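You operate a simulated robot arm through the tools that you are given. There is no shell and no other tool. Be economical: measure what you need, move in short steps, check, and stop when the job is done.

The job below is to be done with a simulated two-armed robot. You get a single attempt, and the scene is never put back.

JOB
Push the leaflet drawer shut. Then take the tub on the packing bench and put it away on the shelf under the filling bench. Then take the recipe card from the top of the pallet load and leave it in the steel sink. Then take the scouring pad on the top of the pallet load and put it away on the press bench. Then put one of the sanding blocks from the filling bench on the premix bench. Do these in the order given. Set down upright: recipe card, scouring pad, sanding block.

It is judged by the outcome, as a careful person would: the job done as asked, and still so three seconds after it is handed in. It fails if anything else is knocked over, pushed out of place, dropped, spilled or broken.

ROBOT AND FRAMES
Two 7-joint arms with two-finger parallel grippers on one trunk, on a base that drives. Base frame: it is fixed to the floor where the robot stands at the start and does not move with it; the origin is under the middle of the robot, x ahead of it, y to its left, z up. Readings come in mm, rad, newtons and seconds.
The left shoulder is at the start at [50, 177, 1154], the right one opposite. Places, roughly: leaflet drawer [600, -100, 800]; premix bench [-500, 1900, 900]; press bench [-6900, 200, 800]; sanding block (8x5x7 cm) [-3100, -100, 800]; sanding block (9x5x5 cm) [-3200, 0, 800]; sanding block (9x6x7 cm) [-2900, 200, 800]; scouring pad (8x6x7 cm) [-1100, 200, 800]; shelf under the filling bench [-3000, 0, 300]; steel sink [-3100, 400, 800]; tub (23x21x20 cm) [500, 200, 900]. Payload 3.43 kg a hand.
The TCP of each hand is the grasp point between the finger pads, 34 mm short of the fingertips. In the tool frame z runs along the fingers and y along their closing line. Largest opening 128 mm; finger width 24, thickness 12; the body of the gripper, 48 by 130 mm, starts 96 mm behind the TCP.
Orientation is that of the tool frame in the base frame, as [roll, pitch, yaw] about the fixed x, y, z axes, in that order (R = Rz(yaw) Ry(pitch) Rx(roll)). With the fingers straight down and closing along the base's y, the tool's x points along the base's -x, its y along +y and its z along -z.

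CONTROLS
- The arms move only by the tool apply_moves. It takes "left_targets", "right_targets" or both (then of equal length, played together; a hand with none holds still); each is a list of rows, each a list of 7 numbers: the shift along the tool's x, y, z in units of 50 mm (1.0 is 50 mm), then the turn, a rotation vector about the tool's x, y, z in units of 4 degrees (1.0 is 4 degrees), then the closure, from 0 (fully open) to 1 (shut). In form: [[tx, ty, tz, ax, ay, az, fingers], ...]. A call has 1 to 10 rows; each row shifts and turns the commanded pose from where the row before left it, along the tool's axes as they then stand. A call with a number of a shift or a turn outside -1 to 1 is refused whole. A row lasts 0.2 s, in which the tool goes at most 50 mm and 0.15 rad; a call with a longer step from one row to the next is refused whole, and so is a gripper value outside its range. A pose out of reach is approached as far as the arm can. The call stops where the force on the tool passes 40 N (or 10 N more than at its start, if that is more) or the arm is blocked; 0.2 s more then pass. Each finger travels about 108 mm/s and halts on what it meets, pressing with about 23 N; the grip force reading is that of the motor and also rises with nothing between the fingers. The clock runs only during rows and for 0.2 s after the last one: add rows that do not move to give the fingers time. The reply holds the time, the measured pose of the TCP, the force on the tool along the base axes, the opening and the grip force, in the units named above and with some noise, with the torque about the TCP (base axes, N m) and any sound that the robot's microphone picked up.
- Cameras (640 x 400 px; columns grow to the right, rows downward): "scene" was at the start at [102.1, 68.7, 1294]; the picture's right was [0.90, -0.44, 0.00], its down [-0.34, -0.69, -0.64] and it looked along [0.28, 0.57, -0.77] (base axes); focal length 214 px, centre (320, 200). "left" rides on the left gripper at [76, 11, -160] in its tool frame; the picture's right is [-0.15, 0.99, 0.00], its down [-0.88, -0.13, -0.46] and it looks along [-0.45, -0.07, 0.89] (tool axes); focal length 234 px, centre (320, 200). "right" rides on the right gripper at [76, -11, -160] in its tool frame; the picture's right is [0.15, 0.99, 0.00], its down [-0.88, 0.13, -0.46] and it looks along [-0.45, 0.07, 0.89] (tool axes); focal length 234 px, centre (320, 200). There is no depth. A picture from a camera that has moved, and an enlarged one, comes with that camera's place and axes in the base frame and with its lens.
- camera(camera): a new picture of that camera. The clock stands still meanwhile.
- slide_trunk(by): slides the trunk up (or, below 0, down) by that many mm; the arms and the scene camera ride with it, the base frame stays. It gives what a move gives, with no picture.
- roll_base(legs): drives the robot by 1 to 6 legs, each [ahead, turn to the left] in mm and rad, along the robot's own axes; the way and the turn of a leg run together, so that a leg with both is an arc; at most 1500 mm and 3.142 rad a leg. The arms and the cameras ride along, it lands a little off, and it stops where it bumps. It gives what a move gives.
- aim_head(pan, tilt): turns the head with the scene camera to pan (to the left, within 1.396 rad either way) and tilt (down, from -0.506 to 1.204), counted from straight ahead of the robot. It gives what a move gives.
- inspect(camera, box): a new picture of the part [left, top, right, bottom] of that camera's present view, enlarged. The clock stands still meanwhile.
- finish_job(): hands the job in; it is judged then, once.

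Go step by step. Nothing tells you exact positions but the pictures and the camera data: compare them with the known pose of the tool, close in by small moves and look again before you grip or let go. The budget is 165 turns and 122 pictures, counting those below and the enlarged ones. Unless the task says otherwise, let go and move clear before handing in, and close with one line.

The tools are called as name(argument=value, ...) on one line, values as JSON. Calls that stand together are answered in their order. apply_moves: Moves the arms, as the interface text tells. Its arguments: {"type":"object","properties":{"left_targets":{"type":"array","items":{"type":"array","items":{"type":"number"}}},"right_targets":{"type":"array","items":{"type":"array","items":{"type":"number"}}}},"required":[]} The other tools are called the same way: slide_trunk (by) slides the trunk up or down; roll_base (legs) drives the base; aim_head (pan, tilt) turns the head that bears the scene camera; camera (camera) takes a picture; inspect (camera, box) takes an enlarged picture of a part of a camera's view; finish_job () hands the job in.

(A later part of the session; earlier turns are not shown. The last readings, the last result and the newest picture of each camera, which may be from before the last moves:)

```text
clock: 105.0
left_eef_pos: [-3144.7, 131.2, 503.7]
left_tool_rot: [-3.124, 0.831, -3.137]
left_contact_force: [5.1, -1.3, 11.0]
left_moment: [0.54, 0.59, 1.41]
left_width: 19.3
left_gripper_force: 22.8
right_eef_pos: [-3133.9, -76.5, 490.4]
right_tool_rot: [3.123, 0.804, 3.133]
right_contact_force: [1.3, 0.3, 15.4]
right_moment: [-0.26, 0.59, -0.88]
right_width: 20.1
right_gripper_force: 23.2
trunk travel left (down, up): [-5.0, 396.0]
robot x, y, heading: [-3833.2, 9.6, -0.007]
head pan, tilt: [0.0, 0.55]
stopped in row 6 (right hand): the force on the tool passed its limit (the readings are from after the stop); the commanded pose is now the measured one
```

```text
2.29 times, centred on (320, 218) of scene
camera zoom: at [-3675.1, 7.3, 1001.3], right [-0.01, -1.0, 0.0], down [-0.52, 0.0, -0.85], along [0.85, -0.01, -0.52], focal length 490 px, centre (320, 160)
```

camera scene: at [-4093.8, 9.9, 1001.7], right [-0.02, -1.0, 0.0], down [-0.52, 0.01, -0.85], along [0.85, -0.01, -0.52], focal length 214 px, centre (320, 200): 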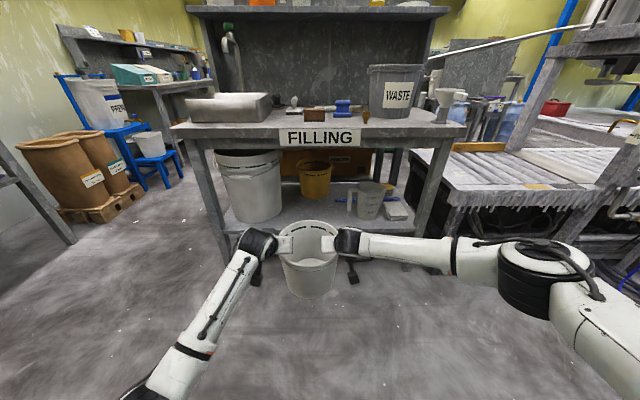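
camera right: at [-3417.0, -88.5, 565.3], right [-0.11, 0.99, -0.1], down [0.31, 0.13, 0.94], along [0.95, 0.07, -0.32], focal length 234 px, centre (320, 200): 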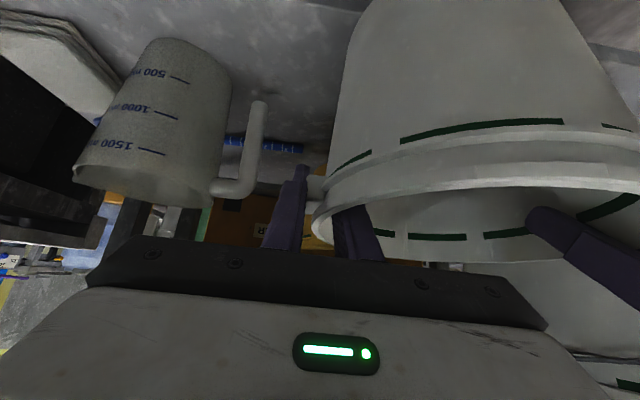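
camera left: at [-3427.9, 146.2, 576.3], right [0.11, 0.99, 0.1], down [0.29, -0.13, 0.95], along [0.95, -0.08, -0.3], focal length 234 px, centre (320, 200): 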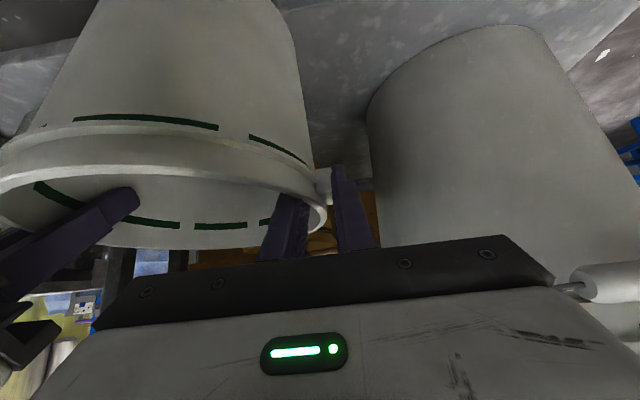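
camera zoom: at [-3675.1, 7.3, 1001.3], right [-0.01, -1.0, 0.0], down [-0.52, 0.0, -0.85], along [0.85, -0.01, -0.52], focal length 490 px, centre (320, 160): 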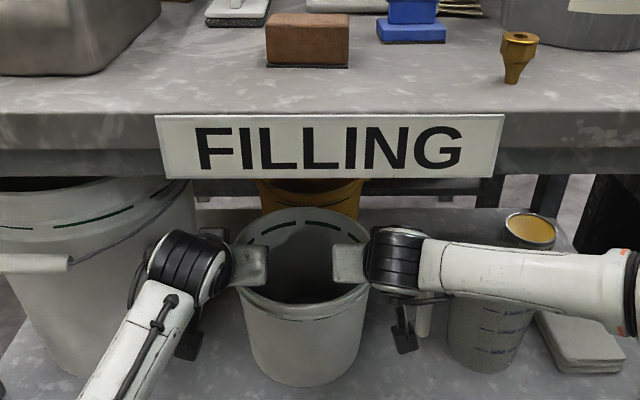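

The tub is resting on the shelf. I'll open both hands part-way, keeping clear of the neighbours.

apply_moves(left_targets=[[0, 0, 0, 0, 0, 0, 0.8], [0, 0, 0, 0, 0, 0, 0.7], [0, 0, 0, 0, 0, 0, 0.62], [0, 0, 0, 0, 0, 0, 0.62]], right_targets=[[0, 0, 0, 0, 0, 0, 0.8], [0, 0, 0, 0, 0, 0, 0.7], [0, 0, 0, 0, 0, 0, 0.62], [0, 0, 0, 0, 0, 0, 0.62]])

inspect(camera="scene", box=[180, 130, 460, 305])

camera(camera="left")

camera(camera="right")

```text
clock: 106.0
left_eef_pos: [-3145.8, 130.7, 497.6]
left_tool_rot: [-3.127, 0.817, -3.141]
left_contact_force: [-0.2, 0.5, -0.1]
left_moment: [-0.01, -0.01, -0.02]
left_width: 48.5
left_gripper_force: 0.1
right_eef_pos: [-3134.3, -76.9, 483.0]
right_tool_rot: [3.127, 0.791, 3.136]
right_contact_force: [-0.9, 0.4, -0.4]
right_moment: [-0.03, 0.01, 0.0]
right_width: 48.5
right_gripper_force: 0.1
trunk travel left (down, up): [-5.0, 396.0]
robot x, y, heading: [-3830.0, 7.2, -0.005]
head pan, tilt: [0.0, 0.55]
```

```text
2.29 times, centred on (320, 218) of scene
camera zoom: at [-3673.2, 7.4, 1001.7], right [-0.01, -1.0, 0.0], down [-0.52, 0.0, -0.85], along [0.85, -0.01, -0.52], focal length 490 px, centre (320, 160)
```

zoom: 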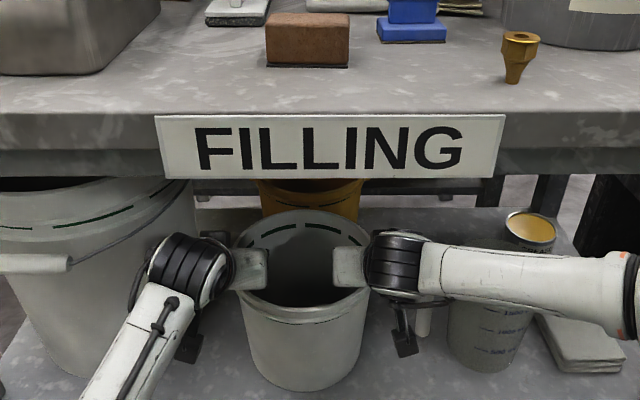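

```text
60 pictures are left
camera left: at [-3314.9, 145.4, 551.2], right [0.11, 0.99, 0.1], down [0.27, -0.12, 0.96], along [0.96, -0.08, -0.28], focal length 234 px, centre (320, 200)
```

left: 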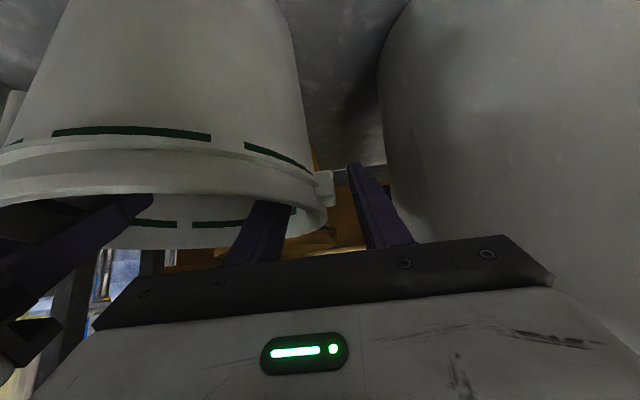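

```text
59 pictures are left
camera right: at [-3303.4, -88.8, 540.3], right [-0.11, 0.99, -0.09], down [0.29, 0.12, 0.95], along [0.95, 0.07, -0.3], focal length 234 px, centre (320, 200)
```

right: 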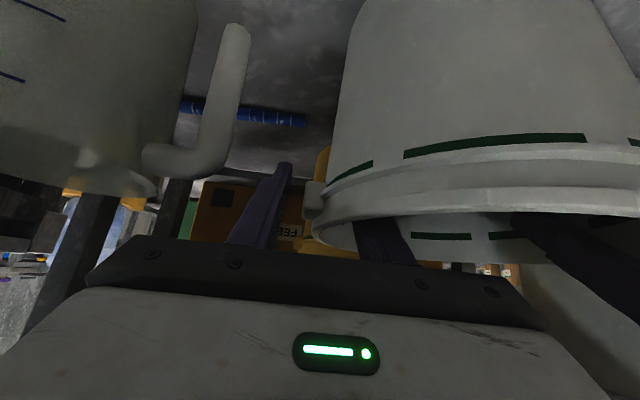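

The tub is released and standing. I'll withdraw both hands along their own axes, then back the base off.

apply_moves(left_targets=[[0, 0, -0.3, 0, 0, 0, 0.62], [0, 0, -0.3, 0, 0, 0, 0.62], [0, 0, -0.4, 0, 0, 0, 0.62], [0, 0, -0.4, 0, 0, 0, 0.62], [0, 0, -0.4, 0, 0, 0, 0.62], [0, 0, -0.4, 0, 0, 0, 0.62]], right_targets=[[0, 0, -0.3, 0, 0, 0, 0.62], [0, 0, -0.3, 0, 0, 0, 0.62], [0, 0, -0.4, 0, 0, 0, 0.62], [0, 0, -0.4, 0, 0, 0, 0.62], [0, 0, -0.4, 0, 0, 0, 0.62], [0, 0, -0.4, 0, 0, 0, 0.62]])

roll_base(legs=[[-350, 0]])

camera(camera="scene")

```text
clock: 107.4
left_eef_pos: [-3223.8, 133.9, 580.2]
left_tool_rot: [-3.131, 0.826, 3.139]
left_contact_force: [-0.1, 0.0, 0.9]
left_moment: [-0.01, 0.0, -0.01]
left_width: 48.6
left_gripper_force: 0.0
right_eef_pos: [-3214.2, -77.6, 565.5]
right_tool_rot: [3.127, 0.793, 3.134]
right_contact_force: [-0.3, -0.3, -0.8]
right_moment: [-0.05, 0.01, 0.0]
right_width: 48.6
right_gripper_force: 0.0
trunk travel left (down, up): [-5.0, 396.0]
robot x, y, heading: [-3829.1, 8.0, -0.01]
head pan, tilt: [0.0, 0.55]
```

```text
clock: 109.7
left_eef_pos: [-3575.3, 134.4, 580.7]
left_tool_rot: [-3.131, 0.831, 3.14]
left_contact_force: [0.7, -0.2, 0.2]
left_moment: [-0.02, -0.02, -0.01]
left_width: 48.6
left_gripper_force: 0.0
right_eef_pos: [-3566.3, -73.4, 565.3]
right_tool_rot: [3.124, 0.798, 3.135]
right_contact_force: [-1.0, 0.4, 0.2]
right_moment: [0.01, 0.0, 0.0]
right_width: 48.8
right_gripper_force: 0.1
trunk travel left (down, up): [-5.0, 396.0]
robot x, y, heading: [-4180.1, 9.2, -0.002]
head pan, tilt: [0.0, 0.55]
```

```text
58 pictures are left
camera scene: at [-4027.9, 8.0, 1003.0], right [-0.01, -1.0, 0.0], down [-0.52, 0.01, -0.86], along [0.86, 0.0, -0.52], focal length 214 px, centre (320, 200)
```

scene: 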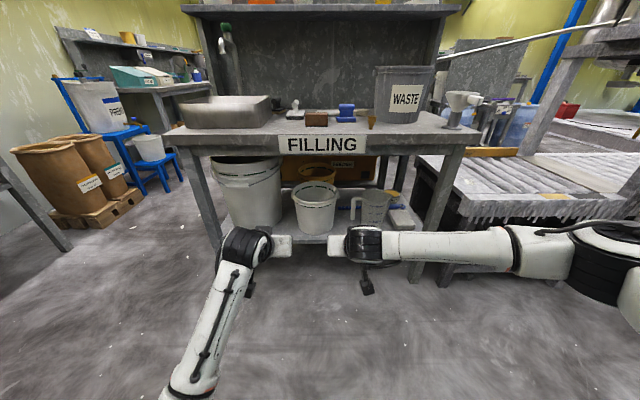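

The tub stands well on the shelf between its neighbours. Next I'll raise the trunk, turn the hands to point down again and tuck them for driving.

slide_trunk(by=330)

apply_moves(left_targets=[[0, 0, 0, 0, 0.99, 0, 0], [0, 0, 0, 0, 0.99, 0, 0], [0, 0, 0, 0, 0.99, 0, 0], [0, 0, 0, 0, 0.99, 0, 0], [0, 0, 0, 0, 0.99, 0, 0], [0, 0, 0, 0, 0.99, 0, 0], [0, 0, 0, 0, 0.99, 0, 0], [0, 0, 0, 0, 0.99, 0, 0], [0, 0, 0, 0, 0.99, 0, 0], [0, 0, 0, 0, 0.99, 0, 0]], right_targets=[[0, 0, 0, 0, 0.95, 0, 0], [0, 0, 0, 0, 0.95, 0, 0], [0, 0, 0, 0, 0.95, 0, 0], [0, 0, 0, 0, 0.95, 0, 0], [0, 0, 0, 0, 0.95, 0, 0], [0, 0, 0, 0, 0.95, 0, 0], [0, 0, 0, 0, 0.95, 0, 0], [0, 0, 0, 0, 0.95, 0, 0], [0, 0, 0, 0, 0.95, 0, 0], [0, 0, 0, 0, 0.95, 0, 0]])

apply_moves(left_targets=[[0, 0, 0, 0, 0.99, 0, 0], [0, 0, 0, 0, 0.99, 0, 0], [0.6, 0.3, -0.6, 0, 0, 0, 0], [0.6, 0.3, -0.6, 0, 0, 0, 0], [0.6, 0.3, -0.6, 0, 0, 0, 0], [0.6, 0.3, -0.6, 0, 0, 0, 0], [0.6, 0.3, -0.6, 0, 0, 0, 0], [0.6, 0.3, -0.6, 0, 0, 0, 0]], right_targets=[[0, 0, 0, 0, 0.95, 0, 0], [0, 0, 0, 0, 0.95, 0, 0], [0.6, -0.3, -0.6, 0, 0, 0, 0], [0.6, -0.3, -0.6, 0, 0, 0, 0], [0.6, -0.3, -0.6, 0, 0, 0, 0], [0.6, -0.3, -0.6, 0, 0, 0, 0], [0.6, -0.3, -0.6, 0, 0, 0, 0], [0.6, -0.3, -0.6, 0, 0, 0, 0]])

camera(camera="scene")

```text
clock: 113.0
left_eef_pos: [-3573.3, 135.8, 907.7]
left_tool_rot: [-3.127, 0.825, -3.14]
left_contact_force: [0.9, 0.3, -0.1]
left_moment: [0.0, 0.0, 0.03]
left_width: 48.5
left_gripper_force: 0.2
right_eef_pos: [-3564.5, -73.2, 892.8]
right_tool_rot: [3.129, 0.791, 3.138]
right_contact_force: [0.2, 0.9, -0.7]
right_moment: [0.03, -0.01, -0.03]
right_width: 48.8
right_gripper_force: 0.1
trunk travel left (down, up): [-335.0, 66.0]
robot x, y, heading: [-4181.0, 11.7, -0.002]
head pan, tilt: [0.0, 0.55]
```

```text
clock: 115.2
left_eef_pos: [-3575.1, 135.2, 907.1]
left_tool_rot: [-3.13, 0.132, 3.134]
left_contact_force: [0.5, 0.4, 0.7]
left_moment: [-0.02, 0.0, 0.0]
left_width: 128.1
left_gripper_force: 0.0
right_eef_pos: [-3565.3, -72.6, 890.8]
right_tool_rot: [3.132, 0.124, -3.137]
right_contact_force: [0.4, 0.8, 1.0]
right_moment: [-0.03, 0.01, 0.0]
right_width: 127.8
right_gripper_force: 0.1
trunk travel left (down, up): [-335.0, 66.0]
robot x, y, heading: [-4183.3, 11.6, -0.006]
head pan, tilt: [0.0, 0.55]
```

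```text
clock: 117.0
left_eef_pos: [-3755.5, 226.7, 1087.7]
left_tool_rot: [-3.134, -0.003, 3.133]
left_contact_force: [-0.6, -0.5, -0.1]
left_moment: [-0.03, 0.0, -0.01]
left_width: 127.8
left_gripper_force: 0.1
right_eef_pos: [-3743.0, -167.6, 1071.3]
right_tool_rot: [3.134, -0.002, -3.137]
right_contact_force: [-1.6, 0.2, -0.6]
right_moment: [0.01, 0.02, 0.02]
right_width: 128.2
right_gripper_force: 0.0
trunk travel left (down, up): [-335.0, 66.0]
robot x, y, heading: [-4180.5, 9.6, -0.005]
head pan, tilt: [0.0, 0.55]
```

```text
57 pictures are left
camera scene: at [-4025.5, 10.0, 1331.9], right [-0.01, -1.0, 0.0], down [-0.52, 0.0, -0.85], along [0.85, -0.01, -0.52], focal length 214 px, centre (320, 200)
```

scene: 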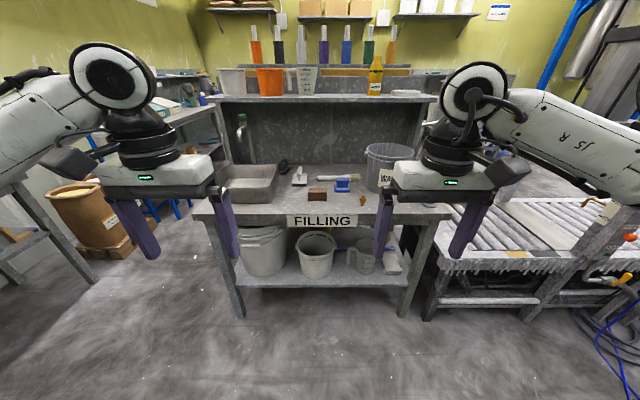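

The bench is clear to see for later. Now I'll drive back around through the lane to the pallet load.

roll_base(legs=[[0, 1.576], [970, 0], [0, -1.57], [1500, 0]])

roll_base(legs=[[1450, 0]])

aim_head(pan=-0.9, tilt=0.6)

camera(camera="scene")

```text
clock: 134.1
left_eef_pos: [-2820.2, 1176.3, 1097.2]
left_tool_rot: [-3.121, 0.028, 3.104]
left_contact_force: [-0.9, -0.2, 0.0]
left_moment: [0.0, 0.01, 0.04]
left_width: 128.0
left_gripper_force: 0.1
right_eef_pos: [-2823.4, 772.2, 1071.4]
right_tool_rot: [-3.133, -0.014, 3.095]
right_contact_force: [-0.3, -0.6, 0.1]
right_moment: [0.0, 0.03, 0.01]
right_width: 127.6
right_gripper_force: 0.0
trunk travel left (down, up): [-335.0, 66.0]
robot x, y, heading: [-3227.7, 969.1, -0.053]
head pan, tilt: [0.0, 0.55]
stopped in leg 4: the robot was blocked; the commanded pose is now the measured one
```

```text
clock: 134.9
left_eef_pos: [-2818.3, 1177.5, 1093.9]
left_tool_rot: [-3.119, 0.021, 3.107]
left_contact_force: [-0.3, 0.0, -0.6]
left_moment: [-0.01, 0.05, 0.01]
left_width: 128.0
left_gripper_force: 0.0
right_eef_pos: [-2819.9, 769.8, 1072.1]
right_tool_rot: [-3.136, -0.008, 3.093]
right_contact_force: [0.2, -0.7, -0.8]
right_moment: [0.04, 0.04, 0.01]
right_width: 127.8
right_gripper_force: 0.1
trunk travel left (down, up): [-335.0, 66.0]
robot x, y, heading: [-3233.4, 970.0, -0.071]
head pan, tilt: [0.0, 0.55]
stopped in leg 1: the robot was blocked; the commanded pose is now the measured one
```

```text
clock: 136.1
left_eef_pos: [-2820.2, 1176.6, 1095.3]
left_tool_rot: [-3.122, 0.025, 3.107]
left_contact_force: [0.3, 0.6, 0.2]
left_moment: [0.01, -0.04, -0.01]
left_width: 128.0
left_gripper_force: 0.0
right_eef_pos: [-2820.8, 771.3, 1070.3]
right_tool_rot: [-3.133, -0.009, 3.092]
right_contact_force: [-0.3, 0.0, -0.4]
right_moment: [-0.01, -0.04, 0.02]
right_width: 127.9
right_gripper_force: 0.2
trunk travel left (down, up): [-335.0, 66.0]
robot x, y, heading: [-3229.2, 968.9, -0.061]
head pan, tilt: [-0.901, 0.6]
```

```text
56 pictures are left
camera scene: at [-3142.1, 904.7, 1331.2], right [-0.82, -0.57, -0.02], down [-0.3, 0.45, -0.84], along [0.49, -0.69, -0.54], focal length 214 px, centre (320, 200)
```

scene: 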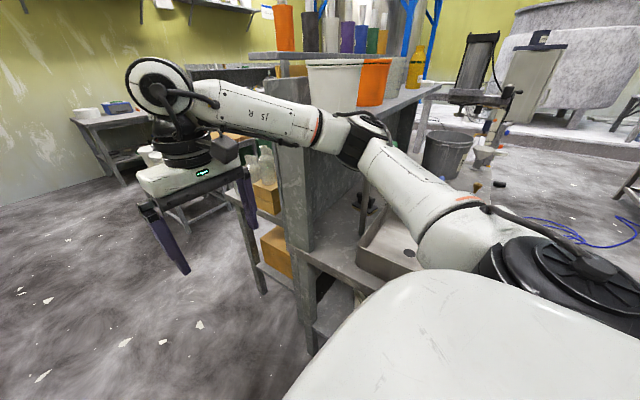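

The right elbow bumped the panel end. I'll back off, extend the arms forward to pull in the elbows, and check the picture.

roll_base(legs=[[-350, 0], [0, 0.07]])

apply_moves(left_targets=[[-0.8, -0.3, 0, 0, 0, 0, 0], [-0.8, -0.3, 0, 0, 0, 0, 0], [-0.8, -0.3, 0, 0, 0, 0, 0], [-0.8, -0.3, 0, 0, 0, 0, 0], [-0.8, -0.3, 0, 0, 0, 0, 0]], right_targets=[[-0.8, 0.3, 0, 0, 0, 0, 0], [-0.8, 0.3, 0, 0, 0, 0, 0], [-0.8, 0.3, 0, 0, 0, 0, 0], [-0.8, 0.3, 0, 0, 0, 0, 0], [-0.8, 0.3, 0, 0, 0, 0, 0]])

aim_head(pan=-0.3, tilt=0.6)

camera(camera="scene")

```text
clock: 138.8
left_eef_pos: [-3157.6, 1217.1, 1086.3]
left_tool_rot: [-3.132, -0.002, -3.112]
left_contact_force: [0.2, -0.3, -0.3]
left_moment: [-0.04, 0.02, -0.03]
left_width: 127.8
left_gripper_force: 0.1
right_eef_pos: [-3133.8, 813.4, 1055.4]
right_tool_rot: [3.137, -0.04, -3.124]
right_contact_force: [-0.3, -0.5, -1.2]
right_moment: [-0.03, -0.03, 0.0]
right_width: 128.0
right_gripper_force: 0.0
trunk travel left (down, up): [-335.0, 66.0]
robot x, y, heading: [-3578.4, 989.3, 0.003]
head pan, tilt: [-0.901, 0.6]
```

```text
clock: 140.0
left_eef_pos: [-2956.0, 1142.9, 1087.1]
left_tool_rot: [-3.139, -0.003, -3.116]
left_contact_force: [0.7, -2.4, 0.8]
left_moment: [0.21, 0.02, 0.02]
left_width: 128.0
left_gripper_force: 0.1
right_eef_pos: [-2953.0, 880.4, 1046.0]
right_tool_rot: [3.136, -0.042, -3.12]
right_contact_force: [0.1, 0.5, -0.6]
right_moment: [0.05, -0.01, -0.03]
right_width: 128.0
right_gripper_force: 0.0
right hand out of reach, approached as far as the arm can: row 5
trunk travel left (down, up): [-335.0, 66.0]
robot x, y, heading: [-3576.1, 991.1, 0.004]
head pan, tilt: [-0.901, 0.6]
```

```text
clock: 141.0
left_eef_pos: [-2954.3, 1147.9, 1086.9]
left_tool_rot: [-3.132, -0.003, -3.111]
left_contact_force: [-0.3, -0.7, -0.3]
left_moment: [-0.01, 0.01, -0.01]
left_width: 128.0
left_gripper_force: 0.1
right_eef_pos: [-2954.0, 884.7, 1046.3]
right_tool_rot: [3.139, -0.043, -3.121]
right_contact_force: [0.7, -0.1, 0.6]
right_moment: [-0.03, 0.01, -0.03]
right_width: 128.1
right_gripper_force: 0.0
trunk travel left (down, up): [-335.0, 66.0]
robot x, y, heading: [-3578.6, 988.9, 0.005]
head pan, tilt: [-0.3, 0.6]
```

```text
55 pictures are left
camera scene: at [-3425.9, 964.4, 1327.2], right [-0.29, -0.96, 0.0], down [-0.54, 0.17, -0.83], along [0.79, -0.24, -0.56], focal length 214 px, centre (320, 200)
```

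scene: 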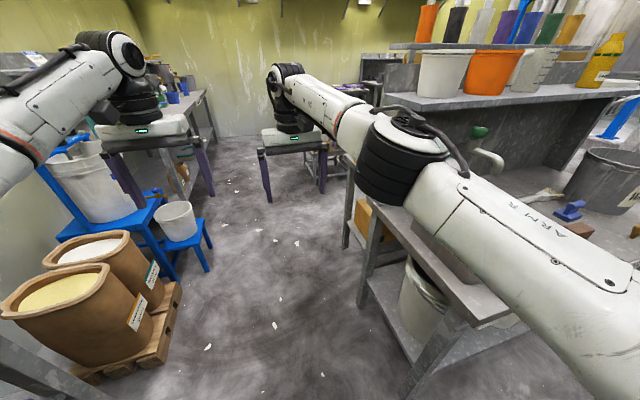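

The elbows are narrower now. I'll drive the lane at y≈1050.

roll_base(legs=[[0, 0.07], [900, 0], [0, -0.08], [1400, 0]])

aim_head(pan=-0.9, tilt=0.6)

camera(camera="scene")

```text
clock: 153.3
left_eef_pos: [-660.9, 1202.3, 1086.6]
left_tool_rot: [-3.133, -0.004, -3.116]
left_contact_force: [0.3, -1.1, 0.4]
left_moment: [0.01, -0.02, -0.01]
left_width: 127.8
left_gripper_force: 0.1
right_eef_pos: [-661.3, 938.4, 1044.8]
right_tool_rot: [3.137, -0.042, -3.128]
right_contact_force: [-0.8, 0.2, 0.8]
right_moment: [0.01, -0.01, -0.03]
right_width: 127.9
right_gripper_force: 0.0
trunk travel left (down, up): [-335.0, 66.0]
robot x, y, heading: [-1285.9, 1047.5, 0.001]
head pan, tilt: [-0.3, 0.6]
```

```text
clock: 154.3
left_eef_pos: [-661.1, 1203.8, 1087.3]
left_tool_rot: [-3.134, -0.005, -3.115]
left_contact_force: [0.7, -0.1, 0.5]
left_moment: [0.03, 0.01, 0.0]
left_width: 128.2
left_gripper_force: 0.0
right_eef_pos: [-659.4, 937.6, 1046.7]
right_tool_rot: [3.135, -0.042, -3.128]
right_contact_force: [-0.2, 0.1, 1.2]
right_moment: [0.01, 0.02, -0.01]
right_width: 128.2
right_gripper_force: 0.2
trunk travel left (down, up): [-335.0, 66.0]
robot x, y, heading: [-1286.9, 1049.1, -0.001]
head pan, tilt: [-0.901, 0.6]
```

```text
54 pictures are left
camera scene: at [-1162.8, 978.3, 1327.2], right [-0.78, -0.62, 0.0], down [-0.35, 0.44, -0.83], along [0.51, -0.65, -0.56], focal length 214 px, centre (320, 200)
```

scene: 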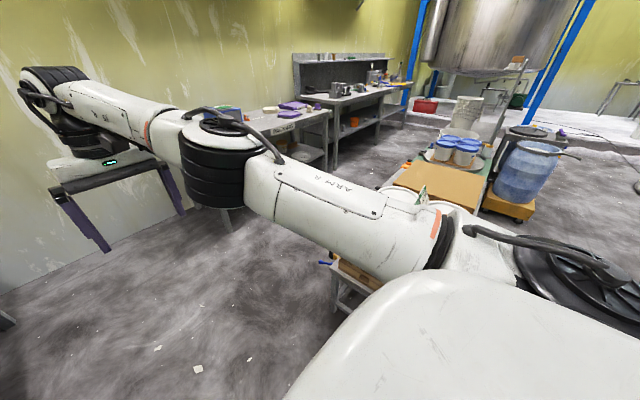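

The pallet load is to the right. I'll move 150 mm forward and turn right to face it.

roll_base(legs=[[150, 0], [0, -1.57]])

aim_head(pan=0, tilt=0.75)

camera(camera="scene")

```text
clock: 159.5
left_eef_pos: [-980.1, 422.8, 1086.9]
left_tool_rot: [-3.133, -0.003, 1.596]
left_contact_force: [0.4, 0.3, -0.5]
left_moment: [0.0, -0.03, 0.06]
left_width: 127.9
left_gripper_force: 0.0
right_eef_pos: [-1246.2, 422.1, 1045.7]
right_tool_rot: [3.136, -0.043, 1.585]
right_contact_force: [0.4, -0.4, -0.1]
right_moment: [0.01, -0.04, -0.01]
right_width: 128.0
right_gripper_force: 0.1
trunk travel left (down, up): [-335.0, 66.0]
robot x, y, heading: [-1132.9, 1047.9, -1.57]
head pan, tilt: [-0.901, 0.6]
```

```text
clock: 160.7
left_eef_pos: [-979.3, 422.0, 1086.1]
left_tool_rot: [-3.133, -0.003, 1.595]
left_contact_force: [0.5, -0.3, -0.1]
left_moment: [0.04, -0.01, -0.01]
left_width: 128.0
left_gripper_force: 0.0
right_eef_pos: [-1245.5, 422.5, 1045.4]
right_tool_rot: [3.136, -0.042, 1.583]
right_contact_force: [1.0, -0.7, 0.4]
right_moment: [0.03, -0.01, -0.01]
right_width: 128.0
right_gripper_force: 0.0
trunk travel left (down, up): [-335.0, 66.0]
robot x, y, heading: [-1136.0, 1043.8, -1.576]
head pan, tilt: [0.0, 0.75]
```

```text
53 pictures are left
camera scene: at [-1136.5, 894.5, 1314.4], right [-1.0, 0.0, 0.0], down [0.0, 0.68, -0.73], along [0.0, -0.73, -0.68], focal length 214 px, centre (320, 200)
```

scene: 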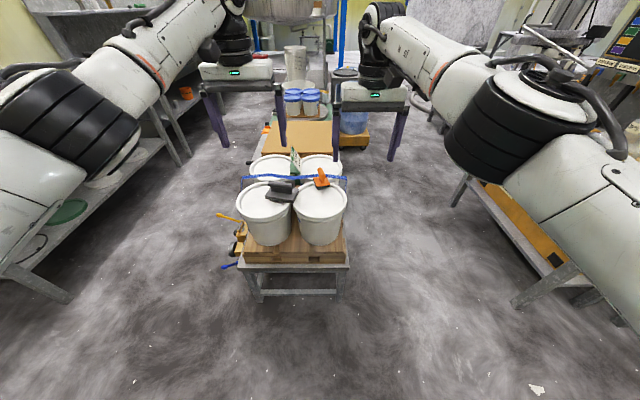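

I see the pallet load: four lidded pails with items on top. I'll zoom in.

inspect(camera="scene", box=[225, 140, 365, 230])

camera(camera="right")

```text
4.44 times, centred on (295, 185) of scene
camera zoom: at [-1136.5, 894.5, 1314.4], right [-1.0, 0.0, 0.0], down [0.0, 0.68, -0.73], along [0.0, -0.73, -0.68], focal length 953 px, centre (431, 267)
```

zoom: 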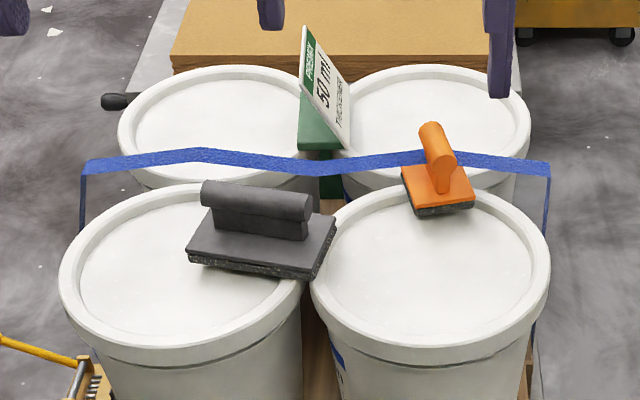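

```text
51 pictures are left
camera right: at [-1260.0, 491.0, 1205.6], right [0.99, 0.16, 0.01], down [0.14, -0.9, 0.42], along [0.08, -0.41, -0.91], focal length 234 px, centre (320, 200)
```

right: 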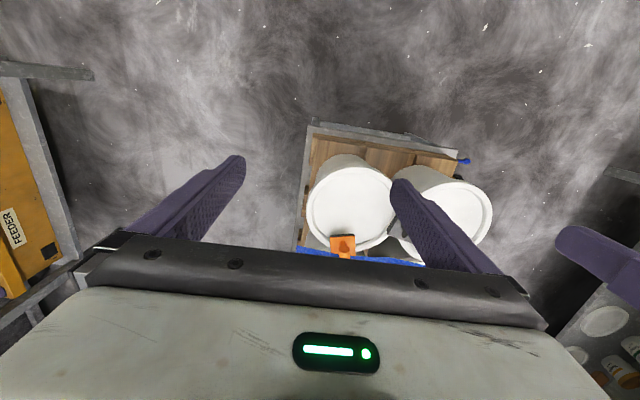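

The orange-handled pad (about 7 cm) is the scouring pad, and the green and white card stands behind at about (-1025, 120). I'll move 285 mm forward and view it from the left hand camera.

roll_base(legs=[[285, 0]])

camera(camera="left")

inspect(camera="scene", box=[220, 160, 380, 280])

```text
clock: 162.6
left_eef_pos: [-984.0, 139.5, 1086.5]
left_tool_rot: [-3.131, -0.003, 1.591]
left_contact_force: [0.1, 0.4, -0.5]
left_moment: [0.02, 0.01, 0.0]
left_width: 128.0
left_gripper_force: 0.0
right_eef_pos: [-1249.9, 141.7, 1045.6]
right_tool_rot: [3.136, -0.042, 1.579]
right_contact_force: [0.1, 0.0, -0.5]
right_moment: [0.03, 0.01, 0.05]
right_width: 127.9
right_gripper_force: 0.1
trunk travel left (down, up): [-335.0, 66.0]
robot x, y, heading: [-1137.6, 770.1, -1.575]
head pan, tilt: [0.0, 0.75]
```

```text
50 pictures are left
camera left: at [-973.3, 216.6, 1245.9], right [0.99, -0.13, -0.01], down [-0.11, -0.88, 0.45], along [-0.06, -0.45, -0.89], focal length 234 px, centre (320, 200)
```

left: 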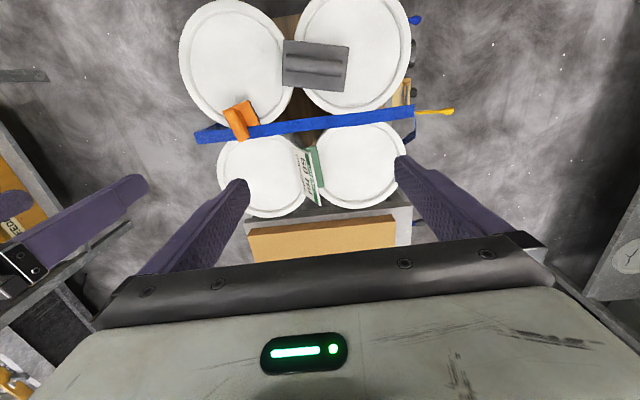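

```text
3.33 times, centred on (300, 220) of scene
camera zoom: at [-1138.3, 612.5, 1314.3], right [-1.0, 0.01, 0.0], down [0.0, 0.68, -0.73], along [0.0, -0.73, -0.68], focal length 715 px, centre (387, 133)
```

zoom: 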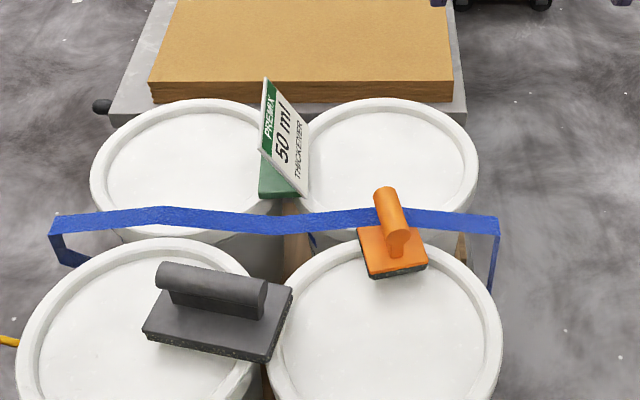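

I'll take a zoomed view of the card from the hand camera to understand its shape.

inspect(camera="left", box=[270, 130, 350, 220])

inspect(camera="scene", box=[270, 165, 330, 215])

```text
4.44 times, centred on (310, 175) of left
camera zoom: at [-973.3, 216.6, 1245.9], right [0.99, -0.13, -0.01], down [-0.11, -0.88, 0.45], along [-0.06, -0.45, -0.89], focal length 1041 px, centre (364, 311)
```

zoom: 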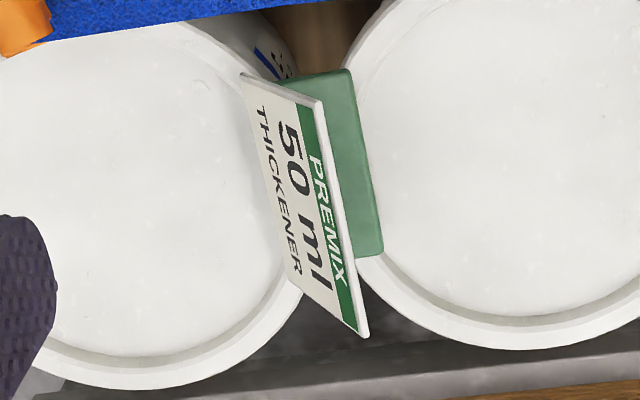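

```text
8.00 times, centred on (300, 190) of scene
camera zoom: at [-1138.3, 612.5, 1314.3], right [-1.0, 0.01, 0.0], down [0.0, 0.68, -0.73], along [0.0, -0.73, -0.68], focal length 1716 px, centre (480, 280)
```

zoom: 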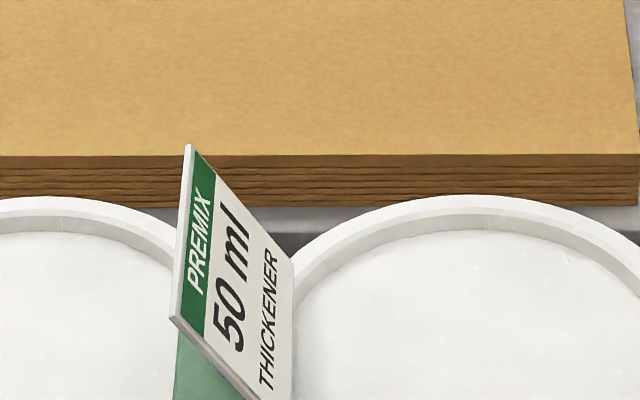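

The card is a plate leaning about 27° on a base, its top edge near (-1006, 47, 820). I'll move 85 mm closer, tilt the left hand to match the plate, and go to a pre-grasp with a moderate opening.

roll_base(legs=[[85, 0]])

apply_moves(left_targets=[[0, 0, 0, 0.964, 0, 0, 0.6], [0, 0, 0, 0.964, 0, 0, 0.6], [0, 0, 0, 0.964, 0, 0, 0.6], [0, 0, 0, 0.964, 0, 0, 0.6], [0, 0, 0, 0.964, 0, 0, 0.6], [0, 0, 0, 0.964, 0, 0, 0.6], [0, 0, 0, 0.964, 0, 0, 0.6]])

```text
clock: 163.7
left_eef_pos: [-984.9, 54.6, 1086.7]
left_tool_rot: [-3.133, -0.004, 1.59]
left_contact_force: [1.1, -1.2, -0.7]
left_moment: [0.03, 0.03, -0.01]
left_width: 127.9
left_gripper_force: 0.1
right_eef_pos: [-1251.3, 55.6, 1045.0]
right_tool_rot: [3.135, -0.042, 1.576]
right_contact_force: [0.2, -0.6, 0.2]
right_moment: [0.0, 0.03, 0.02]
right_width: 127.9
right_gripper_force: 0.1
trunk travel left (down, up): [-335.0, 66.0]
robot x, y, heading: [-1137.5, 679.9, -1.584]
head pan, tilt: [0.0, 0.75]
```

```text
clock: 165.3
left_eef_pos: [-985.1, 54.8, 1086.8]
left_tool_rot: [-2.662, -0.002, 1.589]
left_contact_force: [0.1, 0.7, 0.0]
left_moment: [0.02, -0.02, -0.03]
left_width: 51.3
left_gripper_force: 0.1
right_eef_pos: [-1250.7, 56.9, 1047.3]
right_tool_rot: [3.136, -0.041, 1.577]
right_contact_force: [-0.3, 0.6, 1.0]
right_moment: [0.0, 0.01, -0.01]
right_width: 128.0
right_gripper_force: 0.2
trunk travel left (down, up): [-335.0, 66.0]
robot x, y, heading: [-1132.9, 677.8, -1.577]
head pan, tilt: [0.0, 0.75]
```

I'll move to the pre-grasp above the card and look.

apply_moves(left_targets=[[-0.04, 0.507, 0.738, 0, 0, 0, 0.65], [-0.04, 0.507, 0.738, 0, 0, 0, 0.65], [-0.04, 0.507, 0.738, 0, 0, 0, 0.65], [-0.04, 0.507, 0.738, 0, 0, 0, 0.65]])

camera(camera="left")

inspect(camera="scene", box=[220, 160, 380, 280])

```text
clock: 166.3
left_eef_pos: [-963.9, 48.7, 909.5]
left_tool_rot: [-2.662, -0.002, 1.589]
left_contact_force: [-0.3, 0.5, 0.0]
left_moment: [-0.02, 0.03, 0.0]
left_width: 44.7
left_gripper_force: 0.0
right_eef_pos: [-1250.7, 55.4, 1044.6]
right_tool_rot: [3.136, -0.042, 1.577]
right_contact_force: [0.0, 0.3, 0.8]
right_moment: [-0.02, 0.02, 0.02]
right_width: 128.2
right_gripper_force: 0.1
trunk travel left (down, up): [-335.0, 66.0]
robot x, y, heading: [-1137.3, 679.4, -1.582]
head pan, tilt: [0.0, 0.75]
```

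```text
46 pictures are left
camera left: at [-881.7, 125.6, 1045.9], right [0.88, -0.13, -0.46], down [0.11, -0.88, 0.46], along [-0.46, -0.46, -0.76], focal length 234 px, centre (320, 200)
```

left: 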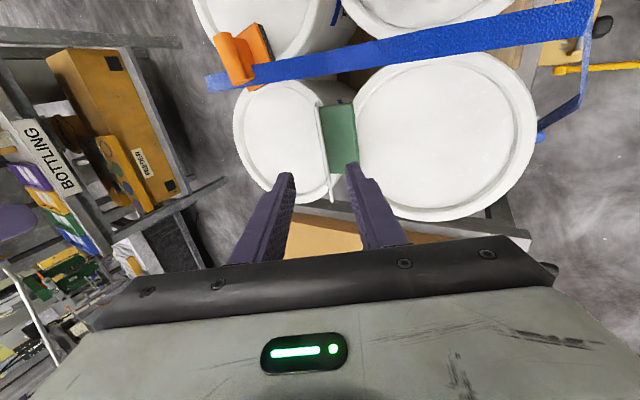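

```text
3.33 times, centred on (300, 220) of scene
camera zoom: at [-1139.0, 527.5, 1314.3], right [-1.0, 0.01, 0.0], down [0.01, 0.68, -0.73], along [-0.01, -0.73, -0.68], focal length 715 px, centre (387, 133)
```

zoom: 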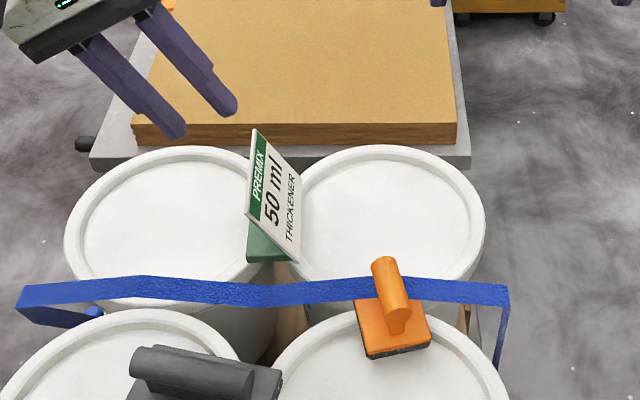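

The tilt and yaw match the plate. I'll shift 6 mm and advance most of the way.

apply_moves(left_targets=[[0, 0.12, 0.5, 0, 0, 0, 0.65], [0, 0, 0.6, 0, 0, 0, 0.65], [0, 0, 0.5, 0, 0, 0, 0.65]])

camera(camera="left")

inspect(camera="scene", box=[240, 180, 340, 260])

```text
clock: 167.1
left_eef_pos: [-996.4, 46.5, 836.6]
left_tool_rot: [-2.662, -0.002, 1.592]
left_contact_force: [0.2, 0.3, 0.0]
left_moment: [-0.01, 0.05, 0.03]
left_width: 44.8
left_gripper_force: 0.0
right_eef_pos: [-1250.9, 56.3, 1045.8]
right_tool_rot: [3.136, -0.043, 1.579]
right_contact_force: [-0.5, 0.3, 0.0]
right_moment: [0.01, -0.03, 0.01]
right_width: 128.0
right_gripper_force: 0.1
trunk travel left (down, up): [-335.0, 66.0]
robot x, y, heading: [-1137.3, 682.6, -1.579]
head pan, tilt: [0.0, 0.75]
```

```text
44 pictures are left
camera left: at [-913.5, 123.9, 972.7], right [0.88, -0.13, -0.46], down [0.11, -0.88, 0.46], along [-0.46, -0.46, -0.76], focal length 234 px, centre (320, 200)
```

left: 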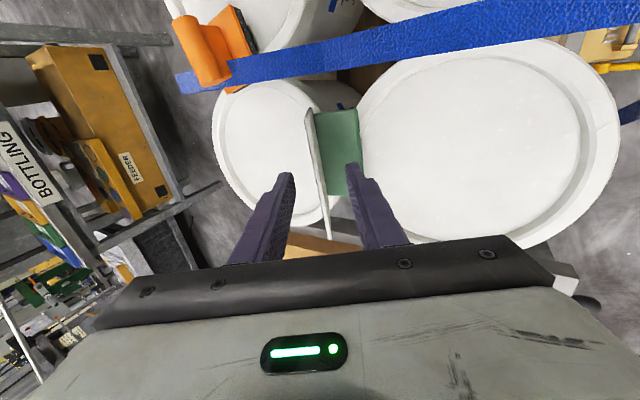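

```text
5.00 times, centred on (290, 220) of scene
camera zoom: at [-1139.2, 527.7, 1314.4], right [-1.0, 0.01, 0.0], down [0.01, 0.68, -0.73], along [-0.01, -0.73, -0.68], focal length 1072 px, centre (470, 100)
```

zoom: 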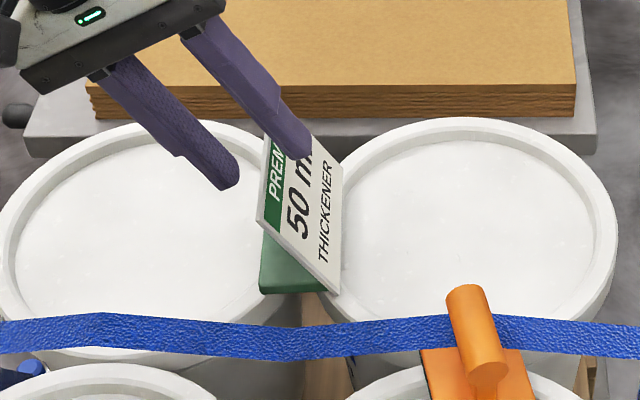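

The plate is centred between the fingers. I'll advance the last 32 mm and close.

apply_moves(left_targets=[[0, 0, 0.4, 0, 0, 0, 0.65], [0, 0, 0.24, 0, 0, 0, 0.65], [0, 0, 0, 0, 0, 0, 0.8], [0, 0, 0, 0, 0, 0, 1], [0, 0, 0, 0, 0, 0, 1], [0, 0, 0, 0, 0, 0, 1]])

inspect(camera="scene", box=[240, 180, 340, 260])

```text
clock: 168.5
left_eef_pos: [-1011.3, 45.8, 808.2]
left_tool_rot: [-2.661, -0.001, 1.589]
left_contact_force: [-2.0, -0.8, 2.8]
left_moment: [0.04, 0.18, 0.07]
left_width: 3.3
left_gripper_force: 23.3
right_eef_pos: [-1249.9, 56.1, 1045.6]
right_tool_rot: [3.137, -0.042, 1.579]
right_contact_force: [0.4, 0.1, -0.8]
right_moment: [0.0, 0.01, 0.02]
right_width: 127.9
right_gripper_force: 0.0
trunk travel left (down, up): [-335.0, 66.0]
robot x, y, heading: [-1132.7, 676.8, -1.582]
head pan, tilt: [0.0, 0.75]
```

```text
5.00 times, centred on (290, 220) of scene
camera zoom: at [-1139.3, 528.0, 1314.4], right [-1.0, 0.01, 0.0], down [0.01, 0.68, -0.73], along [-0.01, -0.73, -0.68], focal length 1072 px, centre (470, 100)
```

zoom: 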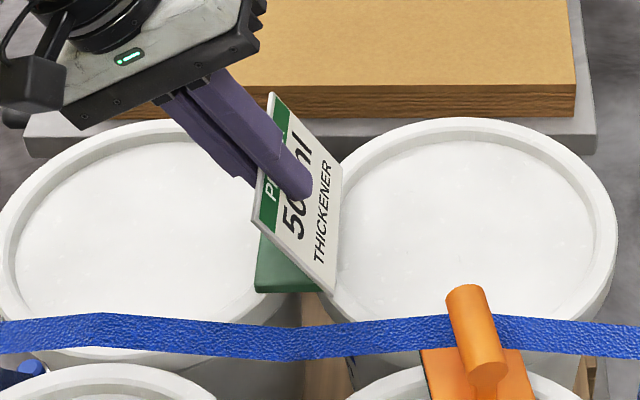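

The card plate is gripped at 3 mm. I'll lift it straight up.

apply_moves(left_targets=[[0, -0.18, -0.36, 0, 0, 0, 1], [0, -0.23, -0.45, 0, 0, 0, 1], [0, -0.36, -0.71, 0, 0, 0, 1], [0, -0.36, -0.71, 0, 0, 0, 1], [0, -0.36, -0.71, 0, 0, 0, 1]])

camera(camera="scene")

```text
clock: 169.7
left_eef_pos: [-1006.7, 46.5, 973.0]
left_tool_rot: [-2.662, -0.001, 1.59]
left_contact_force: [-1.2, -1.3, -1.0]
left_moment: [0.01, 0.01, -0.01]
left_width: 3.6
left_gripper_force: 23.0
right_eef_pos: [-1249.9, 57.8, 1045.0]
right_tool_rot: [3.136, -0.043, 1.577]
right_contact_force: [1.0, -0.2, -0.4]
right_moment: [-0.04, 0.0, 0.02]
right_width: 128.0
right_gripper_force: 0.0
trunk travel left (down, up): [-335.0, 66.0]
robot x, y, heading: [-1136.9, 681.1, -1.581]
head pan, tilt: [0.0, 0.75]
```

```text
41 pictures are left
camera scene: at [-1139.3, 528.1, 1314.4], right [-1.0, 0.01, 0.0], down [0.01, 0.68, -0.73], along [-0.01, -0.73, -0.68], focal length 214 px, centre (320, 200)
```

scene: 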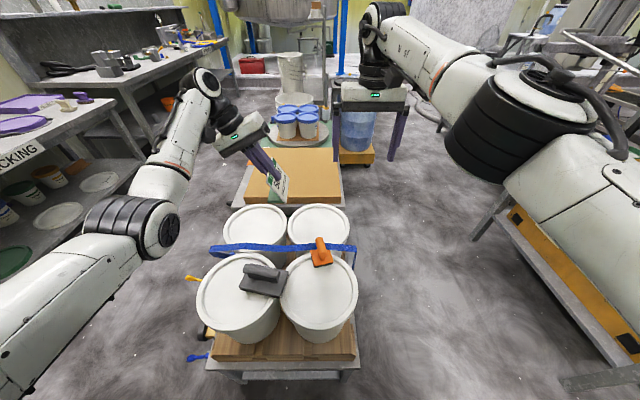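

The card is held and lifted. I'll back off and drive the lane back toward the filling bench.

roll_base(legs=[[-355, 0], [0, -1.565], [1500, 0], [1500, 0]])

```text
clock: 189.9
left_eef_pos: [-4777.0, 825.9, 970.3]
left_tool_rot: [-2.661, -0.003, 0.041]
left_contact_force: [0.1, -0.6, -0.8]
left_moment: [-0.01, -0.02, 0.02]
left_width: 3.6
left_gripper_force: 23.4
right_eef_pos: [-4772.2, 1069.0, 1045.6]
right_tool_rot: [3.137, -0.043, 0.03]
right_contact_force: [-0.2, 0.6, -0.2]
right_moment: [-0.01, 0.01, 0.01]
right_width: 128.0
right_gripper_force: 0.1
trunk travel left (down, up): [-335.0, 66.0]
robot x, y, heading: [-4147.9, 969.2, -3.126]
head pan, tilt: [0.0, 0.75]
```

I'm past the bench end. I'll turn and drive down to face the sink.

roll_base(legs=[[0, 1.56], [730, 0], [0, 1.565]])

aim_head(pan=0.15, tilt=0.55)

camera(camera="scene")

```text
clock: 201.4
left_eef_pos: [-3501.8, 380.5, 971.1]
left_tool_rot: [-2.662, -0.001, -3.119]
left_contact_force: [-0.3, -0.4, -1.0]
left_moment: [0.0, -0.03, 0.02]
left_width: 3.2
left_gripper_force: 23.1
right_eef_pos: [-3510.8, 135.9, 1046.2]
right_tool_rot: [3.137, -0.04, -3.131]
right_contact_force: [0.0, -0.1, 0.1]
right_moment: [0.0, 0.01, 0.02]
right_width: 128.0
right_gripper_force: 0.1
trunk travel left (down, up): [-335.0, 66.0]
robot x, y, heading: [-4133.8, 246.5, -0.005]
head pan, tilt: [0.0, 0.75]
```

```text
clock: 202.1
left_eef_pos: [-3501.2, 379.2, 971.3]
left_tool_rot: [-2.661, -0.002, -3.118]
left_contact_force: [0.2, 0.2, -0.7]
left_moment: [0.01, 0.03, -0.01]
left_width: 3.4
left_gripper_force: 23.0
right_eef_pos: [-3511.9, 135.2, 1045.0]
right_tool_rot: [3.135, -0.04, -3.131]
right_contact_force: [0.0, -0.5, -0.4]
right_moment: [0.0, 0.0, 0.02]
right_width: 128.2
right_gripper_force: 0.0
trunk travel left (down, up): [-335.0, 66.0]
robot x, y, heading: [-4135.3, 248.2, -0.005]
head pan, tilt: [0.15, 0.55]
```

```text
40 pictures are left
camera scene: at [-3978.6, 260.3, 1331.7], right [0.14, -0.99, 0.0], down [-0.52, -0.08, -0.85], along [0.84, 0.12, -0.52], focal length 214 px, centre (320, 200)
```

scene: 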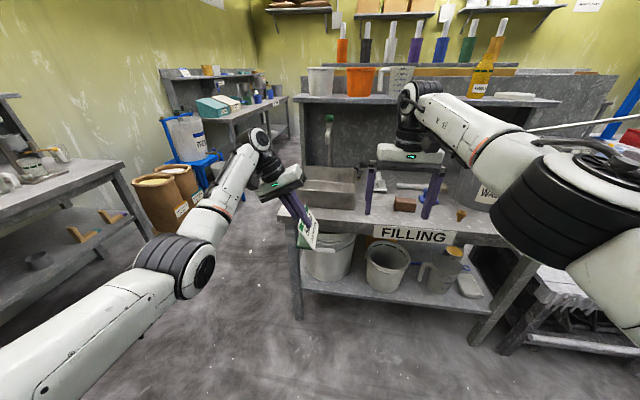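

I'll drive forward 330 mm to bring the card over the sink area, and look from both cameras.

roll_base(legs=[[330, 0]])

aim_head(pan=0.15, tilt=0.8)

inspect(camera="scene", box=[200, 100, 440, 260])

camera(camera="left")

```text
clock: 204.3
left_eef_pos: [-3173.0, 375.3, 972.0]
left_tool_rot: [-2.663, -0.007, -3.125]
left_contact_force: [-18.3, 0.3, -5.1]
left_moment: [-0.01, 1.04, 0.11]
left_width: 5.5
left_gripper_force: 23.0
right_eef_pos: [-3181.8, 131.7, 1046.8]
right_tool_rot: [3.136, -0.04, -3.135]
right_contact_force: [0.8, 0.4, -0.6]
right_moment: [0.03, 0.0, 0.03]
right_width: 127.8
right_gripper_force: 0.0
trunk travel left (down, up): [-335.0, 66.0]
robot x, y, heading: [-3809.1, 248.1, -0.006]
head pan, tilt: [0.15, 0.55]
```

```text
clock: 205.1
left_eef_pos: [-3174.9, 375.5, 971.7]
left_tool_rot: [-2.663, -0.011, -3.126]
left_contact_force: [-12.0, -2.4, -1.6]
left_moment: [-0.03, 0.88, 0.15]
left_width: 4.3
left_gripper_force: 23.1
right_eef_pos: [-3182.2, 132.2, 1047.2]
right_tool_rot: [3.137, -0.04, -3.134]
right_contact_force: [-0.5, -0.4, -0.1]
right_moment: [-0.01, -0.04, -0.01]
right_width: 128.1
right_gripper_force: 0.1
trunk travel left (down, up): [-335.0, 66.0]
robot x, y, heading: [-3804.4, 243.4, -0.01]
head pan, tilt: [0.15, 0.799]
```

```text
2.50 times, centred on (320, 180) of scene
camera zoom: at [-3658.5, 256.4, 1310.6], right [0.14, -0.99, 0.0], down [-0.71, -0.1, -0.7], along [0.69, 0.1, -0.72], focal length 536 px, centre (320, 250)
```

zoom: 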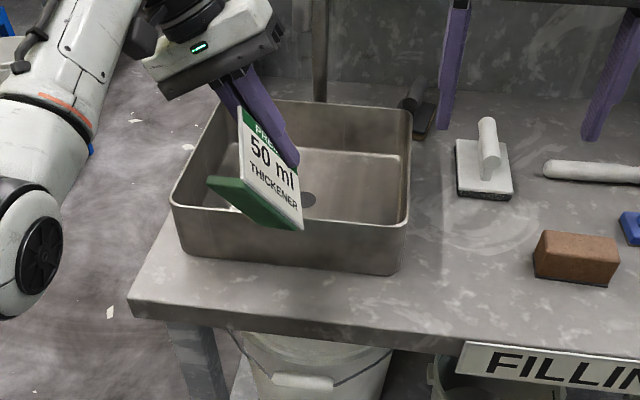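

```text
38 pictures are left
camera left: at [-3250.5, 458.9, 1108.5], right [0.13, 0.88, -0.46], down [0.88, 0.11, 0.46], along [0.45, -0.46, -0.76], focal length 234 px, centre (320, 200)
```

left: 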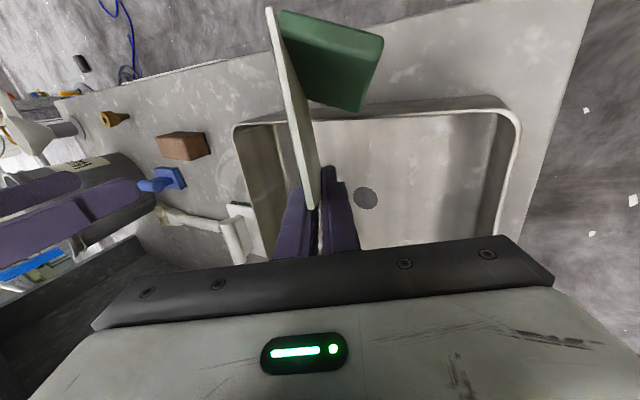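

The card touched the sink's raised front wall (rim z≈895) and has pivoted in the grip. I'll back away 160 mm, raise the trunk, and inspect how the card sits.

roll_base(legs=[[-160, 0]])

slide_trunk(by=60)

inspect(camera="scene", box=[200, 100, 440, 260])

camera(camera="left")

```text
clock: 206.5
left_eef_pos: [-3336.8, 375.4, 971.7]
left_tool_rot: [-2.664, -0.006, -3.126]
left_contact_force: [0.2, 0.3, -0.3]
left_moment: [0.0, 0.0, 0.07]
left_width: 3.4
left_gripper_force: 23.1
right_eef_pos: [-3345.3, 131.9, 1045.4]
right_tool_rot: [3.137, -0.039, -3.136]
right_contact_force: [-0.8, 0.2, 0.5]
right_moment: [-0.01, -0.04, 0.03]
right_width: 128.1
right_gripper_force: 0.0
trunk travel left (down, up): [-335.0, 66.0]
robot x, y, heading: [-3970.7, 246.3, -0.014]
head pan, tilt: [0.15, 0.799]
```

```text
clock: 207.5
left_eef_pos: [-3335.0, 375.6, 1031.8]
left_tool_rot: [-2.663, -0.009, -3.126]
left_contact_force: [0.6, -0.3, 0.2]
left_moment: [-0.02, -0.02, 0.03]
left_width: 3.4
left_gripper_force: 22.7
right_eef_pos: [-3343.8, 132.8, 1105.1]
right_tool_rot: [3.136, -0.041, -3.136]
right_contact_force: [0.3, -0.6, -0.5]
right_moment: [0.0, 0.04, 0.0]
right_width: 128.1
right_gripper_force: 0.0
trunk travel left (down, up): [-395.0, 6.0]
robot x, y, heading: [-3967.9, 245.5, -0.01]
head pan, tilt: [0.15, 0.799]
```

```text
2.50 times, centred on (320, 180) of scene
camera zoom: at [-3819.9, 257.6, 1370.3], right [0.14, -0.99, 0.0], down [-0.71, -0.1, -0.7], along [0.69, 0.1, -0.72], focal length 536 px, centre (320, 250)
```

zoom: 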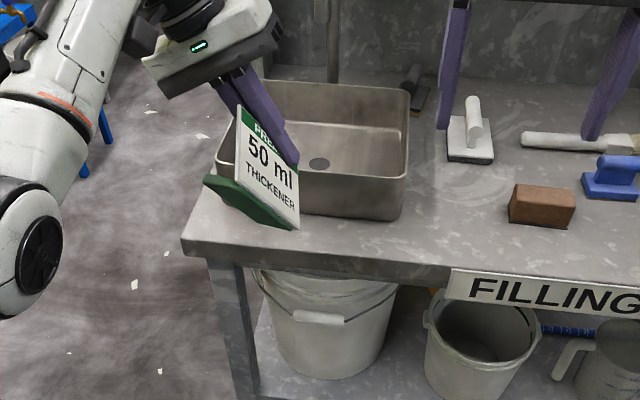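

```text
36 pictures are left
camera left: at [-3411.6, 459.4, 1167.9], right [0.13, 0.88, -0.46], down [0.88, 0.11, 0.46], along [0.45, -0.46, -0.76], focal length 234 px, centre (320, 200)
```

left: 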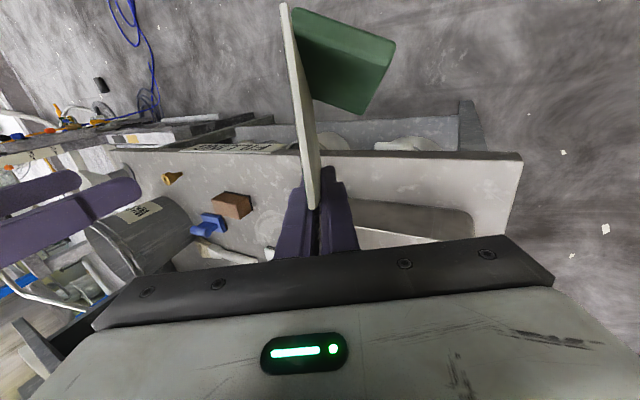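

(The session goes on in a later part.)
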